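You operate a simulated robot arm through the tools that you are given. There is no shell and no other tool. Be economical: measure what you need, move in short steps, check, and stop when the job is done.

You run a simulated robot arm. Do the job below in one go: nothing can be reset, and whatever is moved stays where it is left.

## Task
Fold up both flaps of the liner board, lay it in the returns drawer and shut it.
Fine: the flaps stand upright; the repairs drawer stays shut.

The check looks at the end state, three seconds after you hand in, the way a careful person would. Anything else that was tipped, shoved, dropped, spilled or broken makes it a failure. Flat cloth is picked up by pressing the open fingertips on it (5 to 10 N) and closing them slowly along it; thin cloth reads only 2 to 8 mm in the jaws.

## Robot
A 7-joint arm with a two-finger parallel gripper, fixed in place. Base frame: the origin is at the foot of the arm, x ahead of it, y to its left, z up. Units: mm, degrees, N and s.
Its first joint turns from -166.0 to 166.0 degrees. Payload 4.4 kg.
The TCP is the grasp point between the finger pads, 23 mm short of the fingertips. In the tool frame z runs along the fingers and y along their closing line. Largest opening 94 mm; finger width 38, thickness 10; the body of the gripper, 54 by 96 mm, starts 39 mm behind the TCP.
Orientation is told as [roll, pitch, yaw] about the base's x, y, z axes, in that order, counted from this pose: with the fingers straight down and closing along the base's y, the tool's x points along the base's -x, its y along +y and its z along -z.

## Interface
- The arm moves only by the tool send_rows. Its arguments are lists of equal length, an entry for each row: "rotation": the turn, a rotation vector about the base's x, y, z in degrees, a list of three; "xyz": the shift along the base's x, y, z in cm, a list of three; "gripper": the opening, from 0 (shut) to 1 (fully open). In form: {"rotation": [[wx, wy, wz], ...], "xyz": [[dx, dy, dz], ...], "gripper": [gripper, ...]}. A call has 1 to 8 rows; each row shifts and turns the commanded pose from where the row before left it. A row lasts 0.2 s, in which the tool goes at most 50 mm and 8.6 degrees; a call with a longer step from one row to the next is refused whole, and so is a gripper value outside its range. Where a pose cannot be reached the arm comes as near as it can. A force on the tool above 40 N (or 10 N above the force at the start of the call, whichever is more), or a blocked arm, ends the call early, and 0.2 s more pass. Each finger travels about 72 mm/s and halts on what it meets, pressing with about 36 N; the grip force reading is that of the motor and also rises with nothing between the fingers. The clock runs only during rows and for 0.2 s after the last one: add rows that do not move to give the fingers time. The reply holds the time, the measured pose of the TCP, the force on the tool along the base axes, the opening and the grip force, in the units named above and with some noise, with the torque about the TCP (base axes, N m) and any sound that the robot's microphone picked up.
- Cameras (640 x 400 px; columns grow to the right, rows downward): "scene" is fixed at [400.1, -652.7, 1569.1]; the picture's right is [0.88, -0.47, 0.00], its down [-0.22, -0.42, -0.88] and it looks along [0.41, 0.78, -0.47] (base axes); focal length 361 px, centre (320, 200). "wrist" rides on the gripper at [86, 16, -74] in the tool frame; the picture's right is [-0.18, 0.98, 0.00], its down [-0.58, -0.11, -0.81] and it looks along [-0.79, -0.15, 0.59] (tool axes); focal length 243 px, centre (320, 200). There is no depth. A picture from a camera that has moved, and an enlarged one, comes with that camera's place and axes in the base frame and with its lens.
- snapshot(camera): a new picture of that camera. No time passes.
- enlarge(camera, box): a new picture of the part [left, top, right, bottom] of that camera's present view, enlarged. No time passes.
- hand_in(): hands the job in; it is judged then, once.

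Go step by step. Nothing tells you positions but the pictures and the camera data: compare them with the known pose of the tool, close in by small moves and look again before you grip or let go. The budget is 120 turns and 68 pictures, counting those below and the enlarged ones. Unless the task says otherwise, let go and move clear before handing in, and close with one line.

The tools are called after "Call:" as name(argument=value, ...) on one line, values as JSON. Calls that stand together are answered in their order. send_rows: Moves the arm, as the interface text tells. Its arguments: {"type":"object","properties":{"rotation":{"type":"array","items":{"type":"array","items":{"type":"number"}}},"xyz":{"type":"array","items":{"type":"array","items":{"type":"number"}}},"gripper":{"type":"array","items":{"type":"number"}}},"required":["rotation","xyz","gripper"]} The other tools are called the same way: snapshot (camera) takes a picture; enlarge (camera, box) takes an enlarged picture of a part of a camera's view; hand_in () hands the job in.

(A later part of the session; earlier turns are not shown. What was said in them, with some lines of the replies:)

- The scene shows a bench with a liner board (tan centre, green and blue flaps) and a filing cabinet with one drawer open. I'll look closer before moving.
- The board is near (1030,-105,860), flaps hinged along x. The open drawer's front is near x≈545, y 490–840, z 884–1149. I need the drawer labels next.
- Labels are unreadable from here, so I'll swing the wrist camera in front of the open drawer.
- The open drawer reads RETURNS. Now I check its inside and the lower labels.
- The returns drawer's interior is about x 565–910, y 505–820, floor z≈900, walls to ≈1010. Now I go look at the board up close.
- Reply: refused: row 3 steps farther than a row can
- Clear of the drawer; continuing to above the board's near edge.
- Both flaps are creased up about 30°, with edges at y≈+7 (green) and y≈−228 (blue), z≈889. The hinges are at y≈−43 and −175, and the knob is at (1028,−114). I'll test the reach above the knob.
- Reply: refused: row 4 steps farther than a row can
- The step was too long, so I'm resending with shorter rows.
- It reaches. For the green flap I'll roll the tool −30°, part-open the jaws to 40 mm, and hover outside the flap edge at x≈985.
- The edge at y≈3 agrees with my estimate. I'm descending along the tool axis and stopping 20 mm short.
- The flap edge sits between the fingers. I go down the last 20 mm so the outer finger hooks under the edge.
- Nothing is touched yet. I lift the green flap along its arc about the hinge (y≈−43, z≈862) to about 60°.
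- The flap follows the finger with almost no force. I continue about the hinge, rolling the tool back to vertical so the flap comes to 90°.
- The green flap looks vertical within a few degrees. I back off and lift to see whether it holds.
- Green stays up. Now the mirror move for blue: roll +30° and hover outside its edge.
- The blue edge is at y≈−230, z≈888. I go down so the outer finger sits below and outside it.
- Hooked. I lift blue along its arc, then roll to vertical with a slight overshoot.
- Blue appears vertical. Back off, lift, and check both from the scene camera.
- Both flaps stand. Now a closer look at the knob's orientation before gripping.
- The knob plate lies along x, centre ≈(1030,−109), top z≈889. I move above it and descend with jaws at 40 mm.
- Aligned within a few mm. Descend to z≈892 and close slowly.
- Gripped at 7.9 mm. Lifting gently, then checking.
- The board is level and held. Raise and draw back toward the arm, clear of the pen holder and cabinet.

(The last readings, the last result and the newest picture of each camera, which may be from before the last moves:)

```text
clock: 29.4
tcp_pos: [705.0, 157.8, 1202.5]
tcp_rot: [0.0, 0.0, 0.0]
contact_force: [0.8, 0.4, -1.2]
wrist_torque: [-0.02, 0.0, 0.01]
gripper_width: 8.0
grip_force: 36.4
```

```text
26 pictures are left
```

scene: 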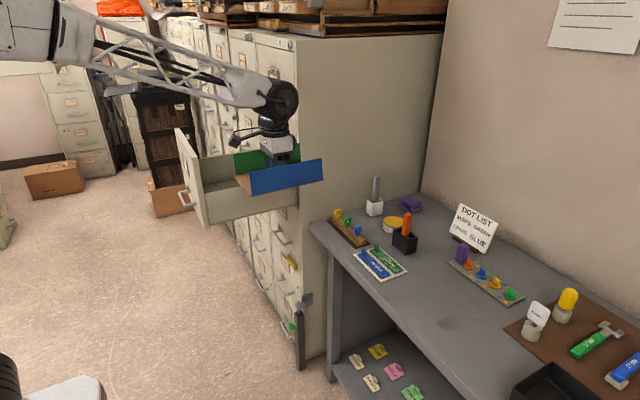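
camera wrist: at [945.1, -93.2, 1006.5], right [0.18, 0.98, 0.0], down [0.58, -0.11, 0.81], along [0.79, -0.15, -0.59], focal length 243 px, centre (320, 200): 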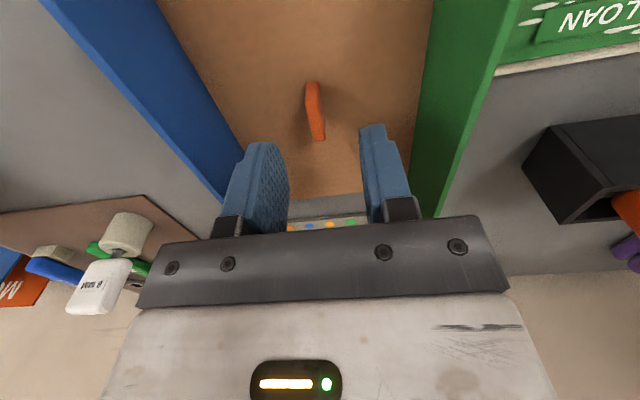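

Carrying well. Now swing over the drawer to about (735, 600) at the same height.

Call:
send_rows(rotation=[[0, 0, 0], [0, 0, 0], [0, 0, 0], [0, 0, 0], [0, 0, 0], [0, 0, 0], [0, 0, 0], [0, 0, 0]], xyz=[[0.2, 2, 0], [0.3, 3.5, 0], [0.3, 4.2, 0], [0.3, 4.2, 0], [0.3, 4.2, 0], [0.3, 4.2, 0], [0.3, 4.2, 0], [0.3, 3.5, 0]], gripper=[0, 0, 0, 0, 0, 0, 0, 0])

Call:
send_rows(rotation=[[0, 0, 0], [0, 0, 0], [0, 0, 0], [0, 0, 0], [0, 0, 0]], xyz=[[0.2, 3.5, 0], [0.2, 3.5, 0], [0.2, 3.2, 0], [0.1, 2, 0], [0, 2, 0]], gripper=[0, 0, 0, 0, 0])

Call:
snapshot(camera="wrist")

Call:
enlarge(camera="scene", box=[150, 60, 330, 240])

```text
clock: 31.2
tcp_pos: [728.6, 458.9, 1200.7]
tcp_rot: [0.0, -0.1, 0.0]
contact_force: [0.5, -1.0, -0.3]
wrist_torque: [0.0, 0.03, 0.04]
gripper_width: 7.7
grip_force: 35.4
```

```text
clock: 32.4
tcp_pos: [735.8, 599.6, 1200.4]
tcp_rot: [0.0, 0.0, 0.0]
contact_force: [0.4, -0.3, -1.4]
wrist_torque: [0.0, -0.01, -0.02]
gripper_width: 7.6
grip_force: 36.0
```

```text
25 pictures are left
camera wrist: at [649.5, 616.1, 1274.1], right [0.18, 0.98, 0.0], down [0.58, -0.11, 0.81], along [0.79, -0.15, -0.59], focal length 243 px, centre (320, 200)
```

wrist: 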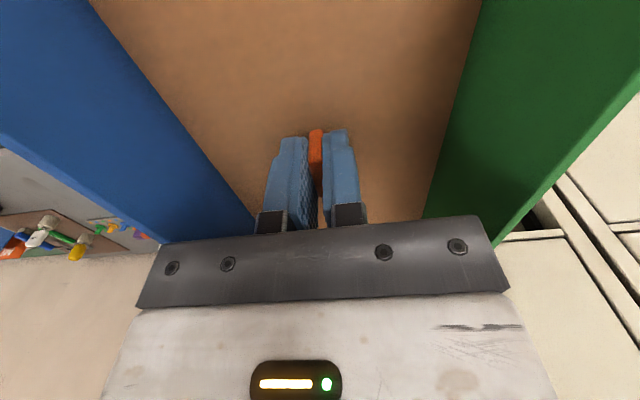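

```text
2.22 times, centred on (240, 150) of scene
camera zoom: at [400.1, -652.7, 1569.1], right [0.88, -0.47, 0.0], down [-0.22, -0.42, -0.88], along [0.41, 0.78, -0.47], focal length 803 px, centre (498, 311)
```

zoom: 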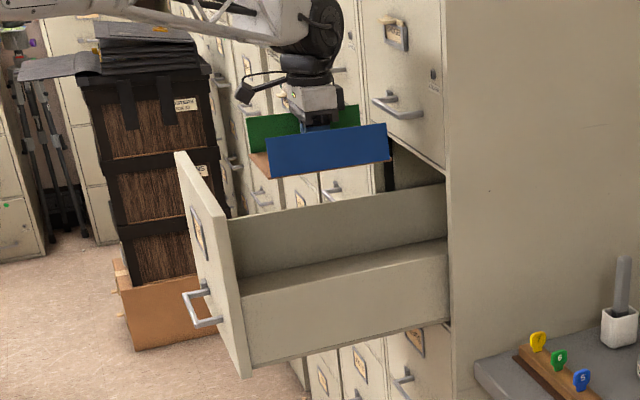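

Over the drawer. Shift a little deeper in x so the forearm passes outside the panel corner, then descend to just above the wall tops and check.

Call:
send_rows(rotation=[[0, 0, 0], [0, 0, 0], [0, 0, 0], [0, 0, 0], [0, 0, 0], [0, 0, 0], [0, 0, 0]], xyz=[[1, 0, -1], [1, 0, -2], [1, 0, -2.5], [0, 0, -2.5], [0, 0, -2.5], [0, 0, -2.5], [0, 0, -1.5]], gripper=[0, 0, 0, 0, 0, 0, 0])

Call:
snapshot(camera="wrist")

Call:
enlarge(camera="scene", box=[150, 60, 330, 240])

```text
clock: 34.0
tcp_pos: [765.5, 600.3, 1053.9]
tcp_rot: [-0.1, 0.0, 0.0]
contact_force: [-0.5, 0.3, -0.8]
wrist_torque: [-0.01, 0.03, 0.0]
gripper_width: 7.7
grip_force: 35.8
```

```text
23 pictures are left
camera wrist: at [679.1, 616.6, 1127.8], right [0.18, 0.98, 0.0], down [0.58, -0.11, 0.81], along [0.79, -0.15, -0.59], focal length 243 px, centre (320, 200)
```

wrist: 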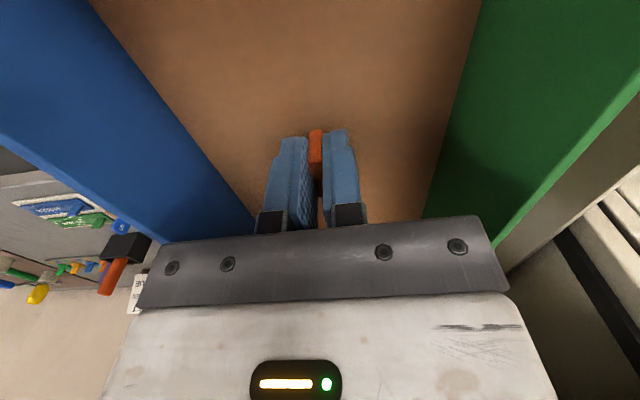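

```text
2.22 times, centred on (240, 150) of scene
camera zoom: at [400.1, -652.7, 1569.1], right [0.88, -0.47, 0.0], down [-0.22, -0.42, -0.88], along [0.41, 0.78, -0.47], focal length 803 px, centre (498, 311)
```

zoom: 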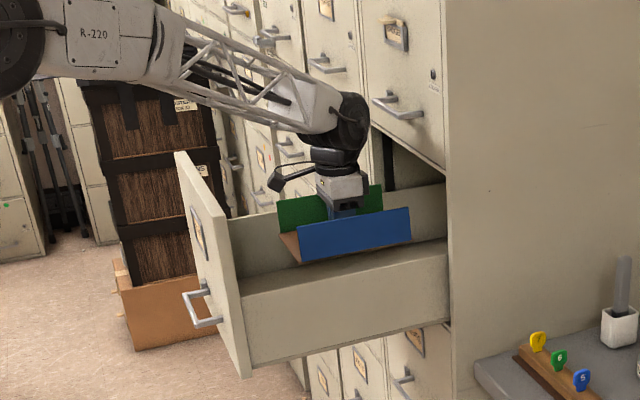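

The blue flap is ~25 mm inside the near wall. I'll shift 10 mm further in for margin and descend most of the way.

Call:
send_rows(rotation=[[0, 0, 0], [0, 0, 0], [0, 0, 0], [0, 0, 0], [0, 0, 0], [0, 0, 0]], xyz=[[0, 1, 0], [0, 0, -1.5], [0, 0, -2], [0, 0, -2], [0, 0, -2], [0, 0, -1.5]], gripper=[0, 0, 0, 0, 0, 0])

Call:
enlarge(camera="scene", box=[150, 60, 330, 240])

```text
clock: 35.4
tcp_pos: [766.2, 610.2, 963.5]
tcp_rot: [0.1, 0.0, 0.1]
contact_force: [-0.1, -0.2, -1.9]
wrist_torque: [-0.02, 0.0, -0.04]
gripper_width: 7.5
grip_force: 35.9
```

```text
2.22 times, centred on (240, 150) of scene
camera zoom: at [400.1, -652.7, 1569.1], right [0.88, -0.47, 0.0], down [-0.22, -0.42, -0.88], along [0.41, 0.78, -0.47], focal length 803 px, centre (498, 311)
```

zoom: 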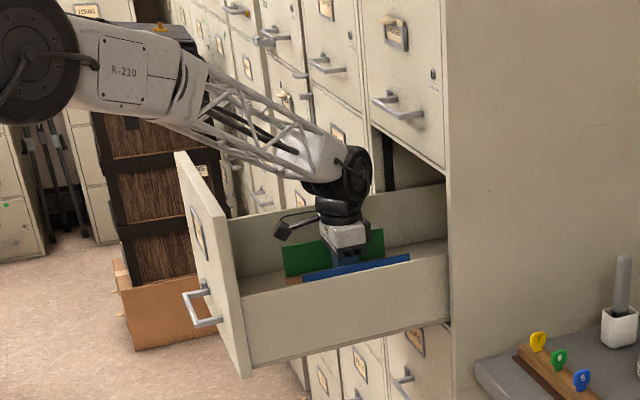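

It's inside, with the forearm clear of the panel. Creep down to the drawer floor.

Call:
send_rows(rotation=[[0, 0, 0], [0, 0, 0], [0, 0, 0], [0, 0, 0], [0, 0, 0]], xyz=[[0, 0, -0.7], [0, 0, -0.6], [0, 0, -0.5], [0, 0, -0.5], [0, 0, -0.4]], gripper=[0, 0, 0, 0, 0])

```text
clock: 36.6
tcp_pos: [764.9, 610.6, 938.3]
tcp_rot: [0.1, -0.1, 0.0]
contact_force: [0.2, 0.2, -1.0]
wrist_torque: [-0.01, -0.02, -0.01]
gripper_width: 7.3
grip_force: 36.4
```

Call:
send_rows(rotation=[[0, 0, 0], [0, 0, 0], [0, 0, 0]], xyz=[[0, 0, -0.4], [0, 0, -0.4], [0, 0, -0.3]], gripper=[0, 0, 0])

```text
clock: 37.4
tcp_pos: [765.2, 609.2, 925.9]
tcp_rot: [0.0, 0.0, 0.0]
contact_force: [-0.2, 0.7, 0.7]
wrist_torque: [0.0, 0.23, 0.01]
gripper_width: 7.9
grip_force: 35.7
```

Slight contact is showing. A few millimetres more to confirm.

Call:
send_rows(rotation=[[0, 0, 0], [0, 0, 0]], xyz=[[0, 0, -0.2], [0, 0, -0.1]], gripper=[0, 0])

Call:
enlarge(camera="scene", box=[190, 130, 300, 220])

```text
clock: 38.0
tcp_pos: [766.5, 610.4, 926.3]
tcp_rot: [0.0, -0.2, -0.1]
contact_force: [-4.3, -7.5, 28.9]
wrist_torque: [-0.14, 0.59, 0.1]
gripper_width: 7.8
grip_force: 35.7
```

```text
4.44 times, centred on (245, 175) of scene
camera zoom: at [400.1, -652.7, 1569.1], right [0.88, -0.47, 0.0], down [-0.22, -0.42, -0.88], along [0.41, 0.78, -0.47], focal length 1606 px, centre (653, 311)
```

zoom: 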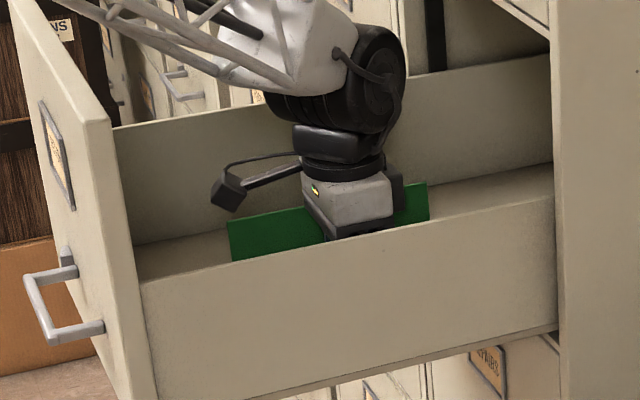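

The board is on the drawer floor. Relieve the load 3 mm, open slowly to ~30 mm, and rise straight up.

Call:
send_rows(rotation=[[0, 0, 0], [0, 0, 0], [0, 0, 0], [0, 0, 0], [0, 0, 0], [0, 0, 0]], xyz=[[0, 0, 0.3], [0, 0, 0], [0, 0, 0], [0, 0, 0], [0, 0, 0], [0, 0, 0.5]], gripper=[0, 0.1, 0.15, 0.22, 0.3, 0.3])

```text
clock: 39.4
tcp_pos: [765.4, 611.1, 933.0]
tcp_rot: [0.0, 0.0, 0.0]
contact_force: [0.0, -0.9, 0.0]
wrist_torque: [-0.02, -0.02, 0.01]
gripper_width: 28.2
grip_force: 0.1
```

Call:
send_rows(rotation=[[0, 0, 0], [0, 0, 0], [0, 0, 0], [0, 0, 0], [0, 0, 0], [0, 0, 0], [0, 0, 0], [0, 0, 0]], xyz=[[0, 0, 1], [0, 0, 2], [0, 0, 3], [0, 0, 4], [0, 0, 4], [0, 0, 4.5], [0, 0, 4.5], [0, 0, 4]], gripper=[0.3, 0.3, 0.3, 0.3, 0.3, 0.3, 0.3, 0.3])

Call:
snapshot(camera="wrist")

Call:
enlarge(camera="scene", box=[150, 60, 330, 240])

```text
clock: 41.2
tcp_pos: [765.3, 609.3, 1202.4]
tcp_rot: [-0.1, 0.1, 0.1]
contact_force: [0.2, -0.7, -1.2]
wrist_torque: [0.0, -0.01, 0.0]
gripper_width: 28.3
grip_force: 0.0
```

```text
19 pictures are left
camera wrist: at [678.7, 626.2, 1276.3], right [0.18, 0.98, 0.0], down [0.58, -0.11, 0.81], along [0.79, -0.15, -0.59], focal length 243 px, centre (320, 200)
```

wrist: 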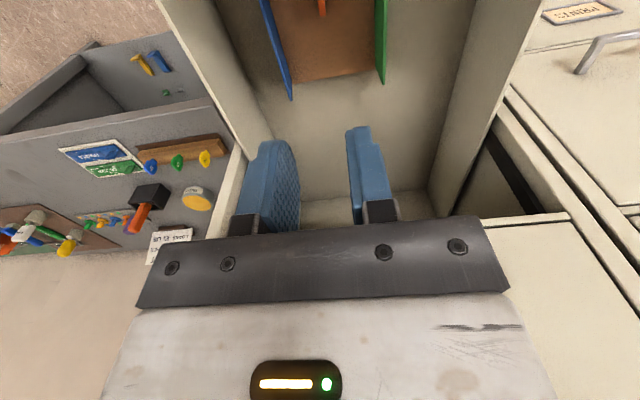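

```text
2.22 times, centred on (240, 150) of scene
camera zoom: at [400.1, -652.7, 1569.1], right [0.88, -0.47, 0.0], down [-0.22, -0.42, -0.88], along [0.41, 0.78, -0.47], focal length 803 px, centre (498, 311)
```

zoom: 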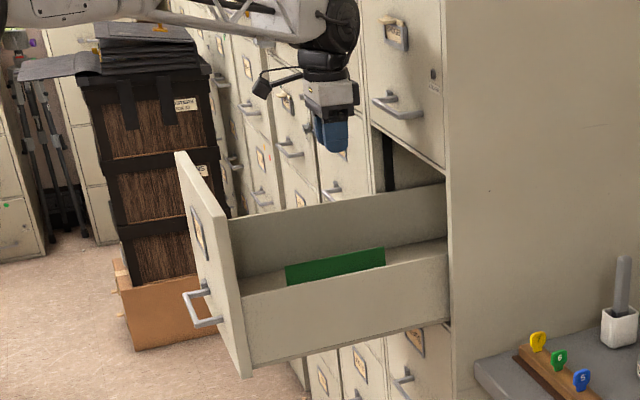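

The board sits upright in RETURNS; the drawer below is REPAIRS and is shut. Now I retreat over the front panel and tilt the tool forward to push the drawer closed.

Call:
send_rows(rotation=[[0, 0, 0], [0, 0, 0], [0, 0, 0], [0, 0, 0], [0, 0, 0], [0, 0, 0], [0, 0, 0], [0, 0, 0]], xyz=[[0, 0, 4], [-4.5, 0.3, 1], [-4.5, 0.4, 0], [-4.5, 0.4, 0], [-4.5, 0.4, 0], [-4.5, 0.4, 0], [-4.5, 0.4, 0], [-4.5, 0.4, 0]], gripper=[0.3, 0.3, 0.3, 0.2, 0.1, 0, 0, 0])

Call:
send_rows(rotation=[[0, -8.5, 0], [0, -8.5, 0], [0, -8.5, 0], [0, -8.5, 0], [0, -8.5, 0], [0, -8.5, 0], [0, -8.5, 0], [0, -8.5, 0]], xyz=[[-1, 0.3, -1], [-1, 0.3, -1], [-0.5, 0.3, -1.5], [-0.5, 0.3, -1.5], [-0.5, 0.3, -1.5], [-0.5, 0.3, -2], [0, 0.3, -2], [0, 0.3, -2]], gripper=[0, 0, 0, 0, 0, 0, 0, 0])

Call:
snapshot(camera="scene")

Call:
snapshot(camera="wrist")

```text
clock: 43.0
tcp_pos: [451.7, 637.4, 1251.6]
tcp_rot: [0.1, 0.0, -0.1]
contact_force: [0.7, -0.3, -0.3]
wrist_torque: [0.02, -0.03, -0.05]
gripper_width: 0.1
grip_force: 35.8
```

```text
clock: 44.8
tcp_pos: [411.2, 661.8, 1129.0]
tcp_rot: [0.3, -68.2, -0.2]
contact_force: [1.1, 0.3, 0.5]
wrist_torque: [-0.01, -0.05, 0.03]
gripper_width: 0.0
grip_force: 36.1
```

```text
17 pictures are left
```

scene: 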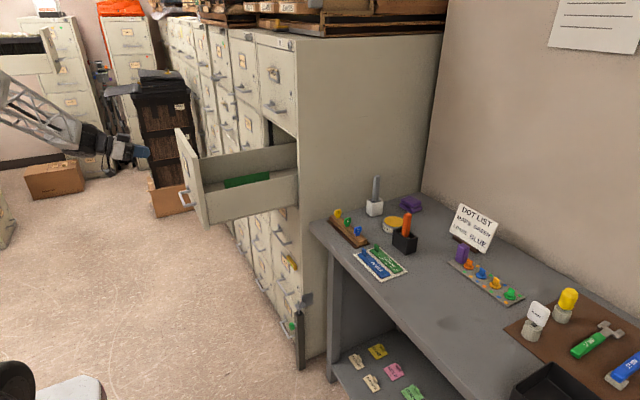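

```text
16 pictures are left
camera wrist: at [310.1, 677.8, 1076.3], right [0.07, 0.98, 0.17], down [-0.53, -0.11, 0.84], along [0.84, -0.15, 0.52], focal length 243 px, centre (320, 200)
```

wrist: 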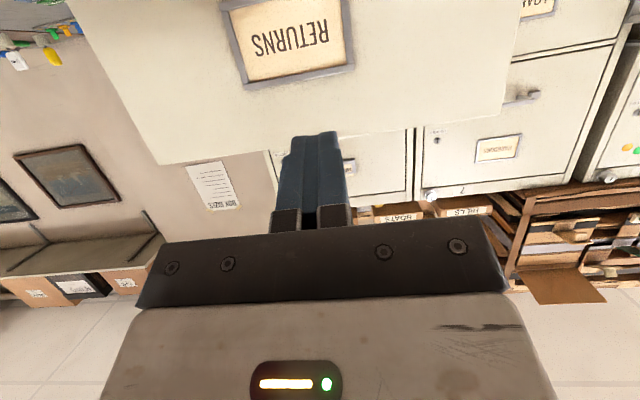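

The panel's centre is at y≈640, top z≈1155. I line up above the label and move in to touch.

Call:
send_rows(rotation=[[0, 0, 0], [0, 0, 0], [0, 0, 0], [0, 0, 0], [0, 0, 0], [0, 0, 0]], xyz=[[2, -1.1, -0.9], [3, -1.1, -0.8], [3, 0, 0], [1, 0, 0], [1, 0, 0], [1, 0, 0]], gripper=[0, 0, 0, 0, 0, 0])

Call:
enlarge(camera="scene", box=[60, 90, 320, 250])

```text
clock: 46.2
tcp_pos: [521.0, 639.4, 1109.9]
tcp_rot: [0.1, -68.0, -0.1]
contact_force: [-3.4, 0.7, 0.7]
wrist_torque: [0.03, -0.06, 0.0]
gripper_width: 0.0
grip_force: 36.5
```

```text
2.46 times, centred on (190, 170) of scene
camera zoom: at [400.1, -652.7, 1569.1], right [0.88, -0.47, 0.0], down [-0.22, -0.42, -0.88], along [0.41, 0.78, -0.47], focal length 889 px, centre (640, 274)
```

zoom: 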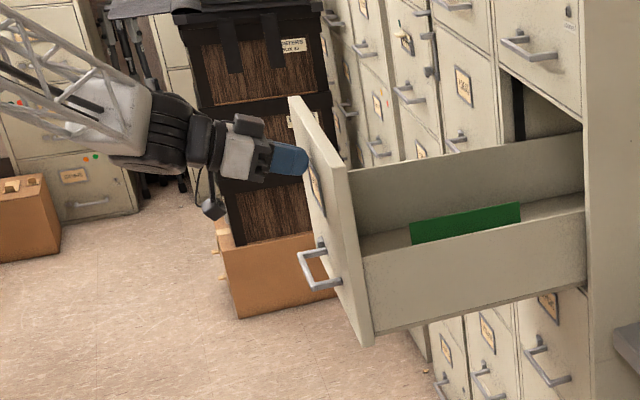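

Contact is made (−3.4 N) and the tip looks well placed. Push slowly in +x.

Call:
send_rows(rotation=[[0, 0, 0], [0, 0, 0], [0, 0, 0], [0, 0, 0], [0, 0, 0], [0, 0, 0], [0, 0, 0], [0, 0, 0]], xyz=[[0.5, 0, 0], [0.8, 0, 0], [1, 0, 0], [1.2, 0, 0], [1.2, 0, 0], [1.2, 0, 0], [1, 0, 0], [0.6, 0, 0]], gripper=[0, 0, 0, 0, 0, 0, 0, 0])

Call:
enlarge(camera="scene", box=[60, 90, 320, 250])

```text
clock: 48.0
tcp_pos: [595.7, 639.9, 1108.7]
tcp_rot: [-0.2, -68.0, 0.0]
contact_force: [-3.6, -1.1, -1.9]
wrist_torque: [-0.03, 0.01, 0.02]
gripper_width: 0.2
grip_force: 35.6
```

```text
2.46 times, centred on (190, 170) of scene
camera zoom: at [400.1, -652.7, 1569.1], right [0.88, -0.47, 0.0], down [-0.22, -0.42, -0.88], along [0.41, 0.78, -0.47], focal length 889 px, centre (640, 274)
```

zoom: 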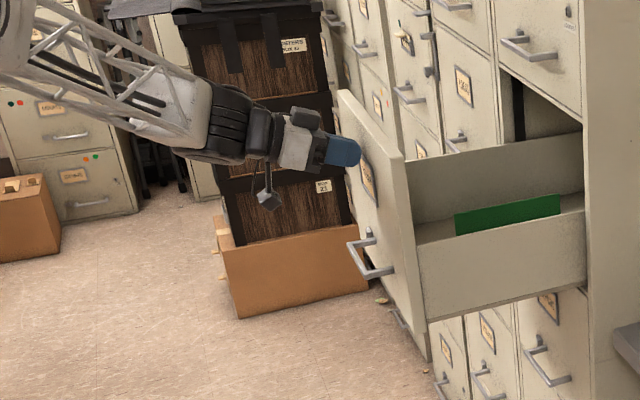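

The drawer slides easily. Continue at the same gentle pace.

Call:
send_rows(rotation=[[0, 0, 0], [0, 0, 0], [0, 0, 0], [0, 0, 0], [0, 0, 0], [0, 0, 0], [0, 0, 0], [0, 0, 0]], xyz=[[0.8, 0, 0], [1.3, 0, 0], [1.5, 0, 0], [1.5, 0, 0], [1.5, 0, 0], [1.5, 0, 0], [1.3, 0, 0], [0.8, 0, 0]], gripper=[0, 0, 0, 0, 0, 0, 0, 0])

Call:
send_rows(rotation=[[0, 0, 0], [0, 0, 0], [0, 0, 0], [0, 0, 0], [0, 0, 0], [0, 0, 0], [0, 0, 0], [0, 0, 0]], xyz=[[0.8, 0, 0], [1.3, 0, 0], [1.5, 0, 0], [1.5, 0, 0], [1.5, 0, 0], [1.5, 0, 0], [1.3, 0, 0], [0.8, 0, 0]], gripper=[0, 0, 0, 0, 0, 0, 0, 0])

Call:
enlarge(camera="scene", box=[60, 60, 330, 260])

```text
clock: 49.8
tcp_pos: [695.5, 639.3, 1110.1]
tcp_rot: [0.0, -68.0, 0.1]
contact_force: [-4.5, -0.9, -1.3]
wrist_torque: [0.05, 0.02, -0.02]
gripper_width: 0.0
grip_force: 35.7
```

```text
clock: 51.6
tcp_pos: [801.0, 639.4, 1109.5]
tcp_rot: [0.1, -68.1, 0.0]
contact_force: [-3.5, -2.2, 0.2]
wrist_torque: [0.0, -0.06, -0.07]
gripper_width: 0.1
grip_force: 35.8
```

```text
2.00 times, centred on (195, 160) of scene
camera zoom: at [400.1, -652.7, 1569.1], right [0.88, -0.47, 0.0], down [-0.22, -0.42, -0.88], along [0.41, 0.78, -0.47], focal length 723 px, centre (570, 280)
```

zoom: 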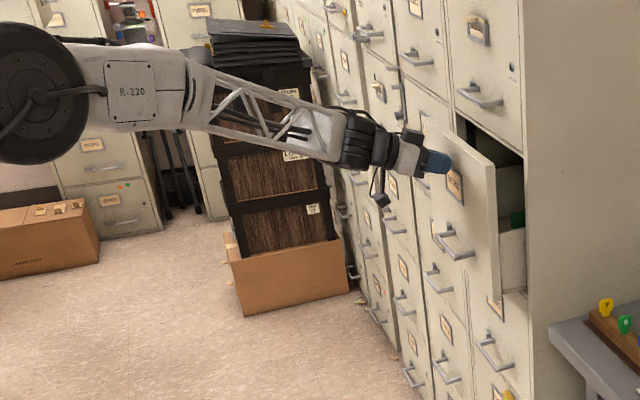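

About 80–90 mm remain. I slow down.

Call:
send_rows(rotation=[[0, 0, 0], [0, 0, 0], [0, 0, 0], [0, 0, 0], [0, 0, 0], [0, 0, 0], [0, 0, 0], [0, 0, 0]], xyz=[[0.7, 0, 0], [0.8, 0, 0], [0.8, 0, 0], [0.8, 0, 0], [0.8, 0, 0], [0.8, 0, 0], [0.6, 0, 0], [0.5, 0, 0]], gripper=[0, 0, 0, 0, 0, 0, 0, 0])

Call:
enlarge(camera="scene", box=[180, 80, 330, 260])

```text
clock: 53.4
tcp_pos: [857.6, 640.2, 1108.8]
tcp_rot: [0.0, -68.1, 0.0]
contact_force: [-4.8, 0.2, -1.3]
wrist_torque: [-0.11, -0.01, 0.02]
gripper_width: 0.0
grip_force: 35.7
```

```text
2.22 times, centred on (255, 170) of scene
camera zoom: at [400.1, -652.7, 1569.1], right [0.88, -0.47, 0.0], down [-0.22, -0.42, -0.88], along [0.41, 0.78, -0.47], focal length 803 px, centre (464, 267)
```

zoom: 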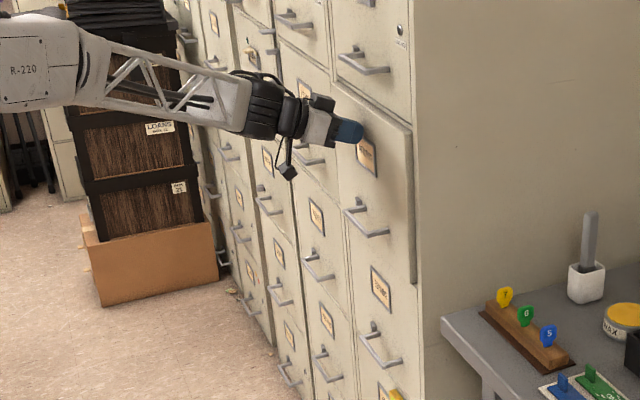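

Nearly closed. Finish with small steps until it stops.

Call:
send_rows(rotation=[[0, 0, 0], [0, 0, 0], [0, 0, 0], [0, 0, 0], [0, 0, 0], [0, 0, 0]], xyz=[[0.4, 0, 0], [0.4, 0, 0], [0.4, 0, 0], [0.4, 0, 0], [0.4, 0, 0], [0.4, 0, 0]], gripper=[0, 0, 0, 0, 0, 0])

```text
clock: 54.5
tcp_pos: [871.7, 638.7, 1109.9]
tcp_rot: [0.1, -68.0, -0.1]
contact_force: [-22.5, -7.3, 3.9]
wrist_torque: [0.18, -0.34, -0.28]
gripper_width: 0.0
grip_force: 36.3
stopped in row 5: the force on the tool passed its limit at 58 N (the readings are from after the stop); the commanded pose is now the measured one
```

A hard stop at x≈872. Checking that it is flush and nothing else moved.

Call:
enlarge(camera="scene", box=[230, 90, 320, 200])

Call:
snapshot(camera="wrist")

```text
3.64 times, centred on (275, 145) of scene
camera zoom: at [400.1, -652.7, 1569.1], right [0.88, -0.47, 0.0], down [-0.22, -0.42, -0.88], along [0.41, 0.78, -0.47], focal length 1314 px, centre (484, 400)
```

zoom: 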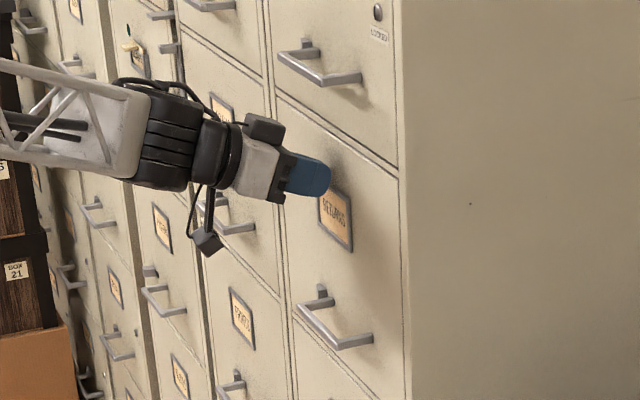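

```text
10 pictures are left
camera wrist: at [770.6, 655.6, 1057.1], right [0.07, 0.98, 0.17], down [-0.53, -0.11, 0.84], along [0.85, -0.15, 0.51], focal length 243 px, centre (320, 200)
```

wrist: 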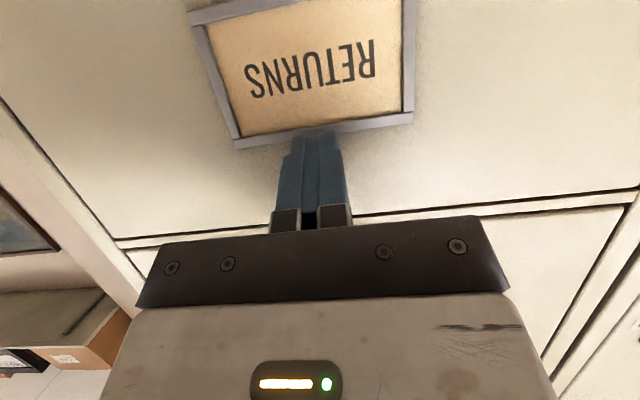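

RETURNS is flush. Back straight off and do a final check of the cabinet.

Call:
send_rows(rotation=[[0, 0, 0], [0, 0, 0], [0, 0, 0], [0, 0, 0], [0, 0, 0], [0, 0, 0], [0, 0, 0], [0, 0, 0]], xyz=[[-0.5, 0, 0], [-2, 0, 0], [-4, 0, 0], [-4.5, 0, 0], [-4.5, -1, 0], [-4.5, -1, 0], [-4.5, -1, 0], [-4.5, -1, 0]], gripper=[0, 0, 0, 0, 0, 0, 0, 0])

Call:
snapshot(camera="scene")

Call:
enlarge(camera="scene", box=[220, 90, 340, 290])

```text
clock: 56.2
tcp_pos: [582.1, 598.6, 1108.6]
tcp_rot: [-0.1, -67.8, 0.0]
contact_force: [-1.1, 0.3, -0.1]
wrist_torque: [0.04, -0.03, -0.02]
gripper_width: 0.0
grip_force: 35.6
```

```text
9 pictures are left
```

scene: 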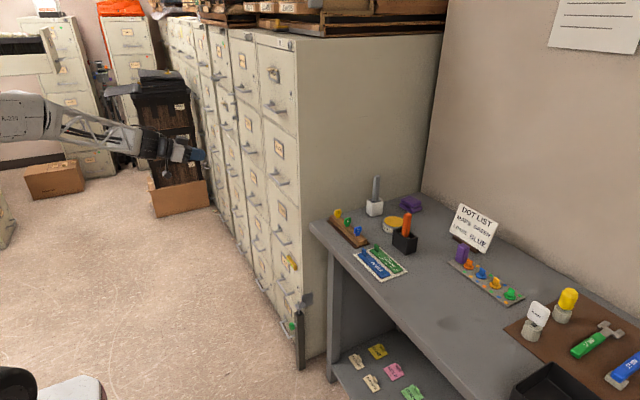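

```text
2.00 times, centred on (280, 190) of scene
camera zoom: at [400.1, -652.7, 1569.1], right [0.88, -0.47, 0.0], down [-0.22, -0.42, -0.88], along [0.41, 0.78, -0.47], focal length 723 px, centre (400, 220)
```

zoom: 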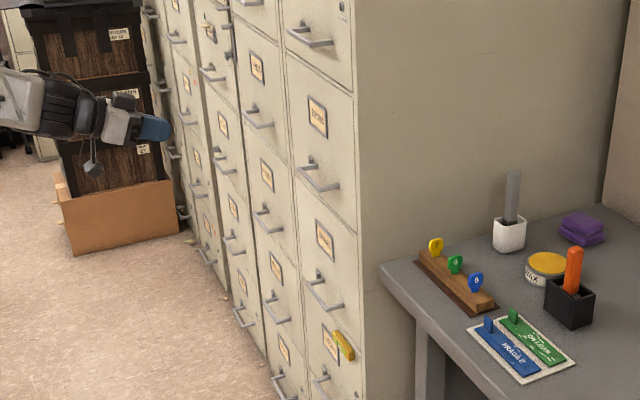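

RETURNS and REPAIRS are both shut, the bench items haven't moved, and the arm is clear. Handing in.

Call:
hand_in()

```text
The job is handed in.
```

The liner board is in the RETURNS drawer and the drawer is shut flush. Both flaps were upright when I last saw them, before closing it; REPAIRS stayed shut and nothing else appears to have moved.
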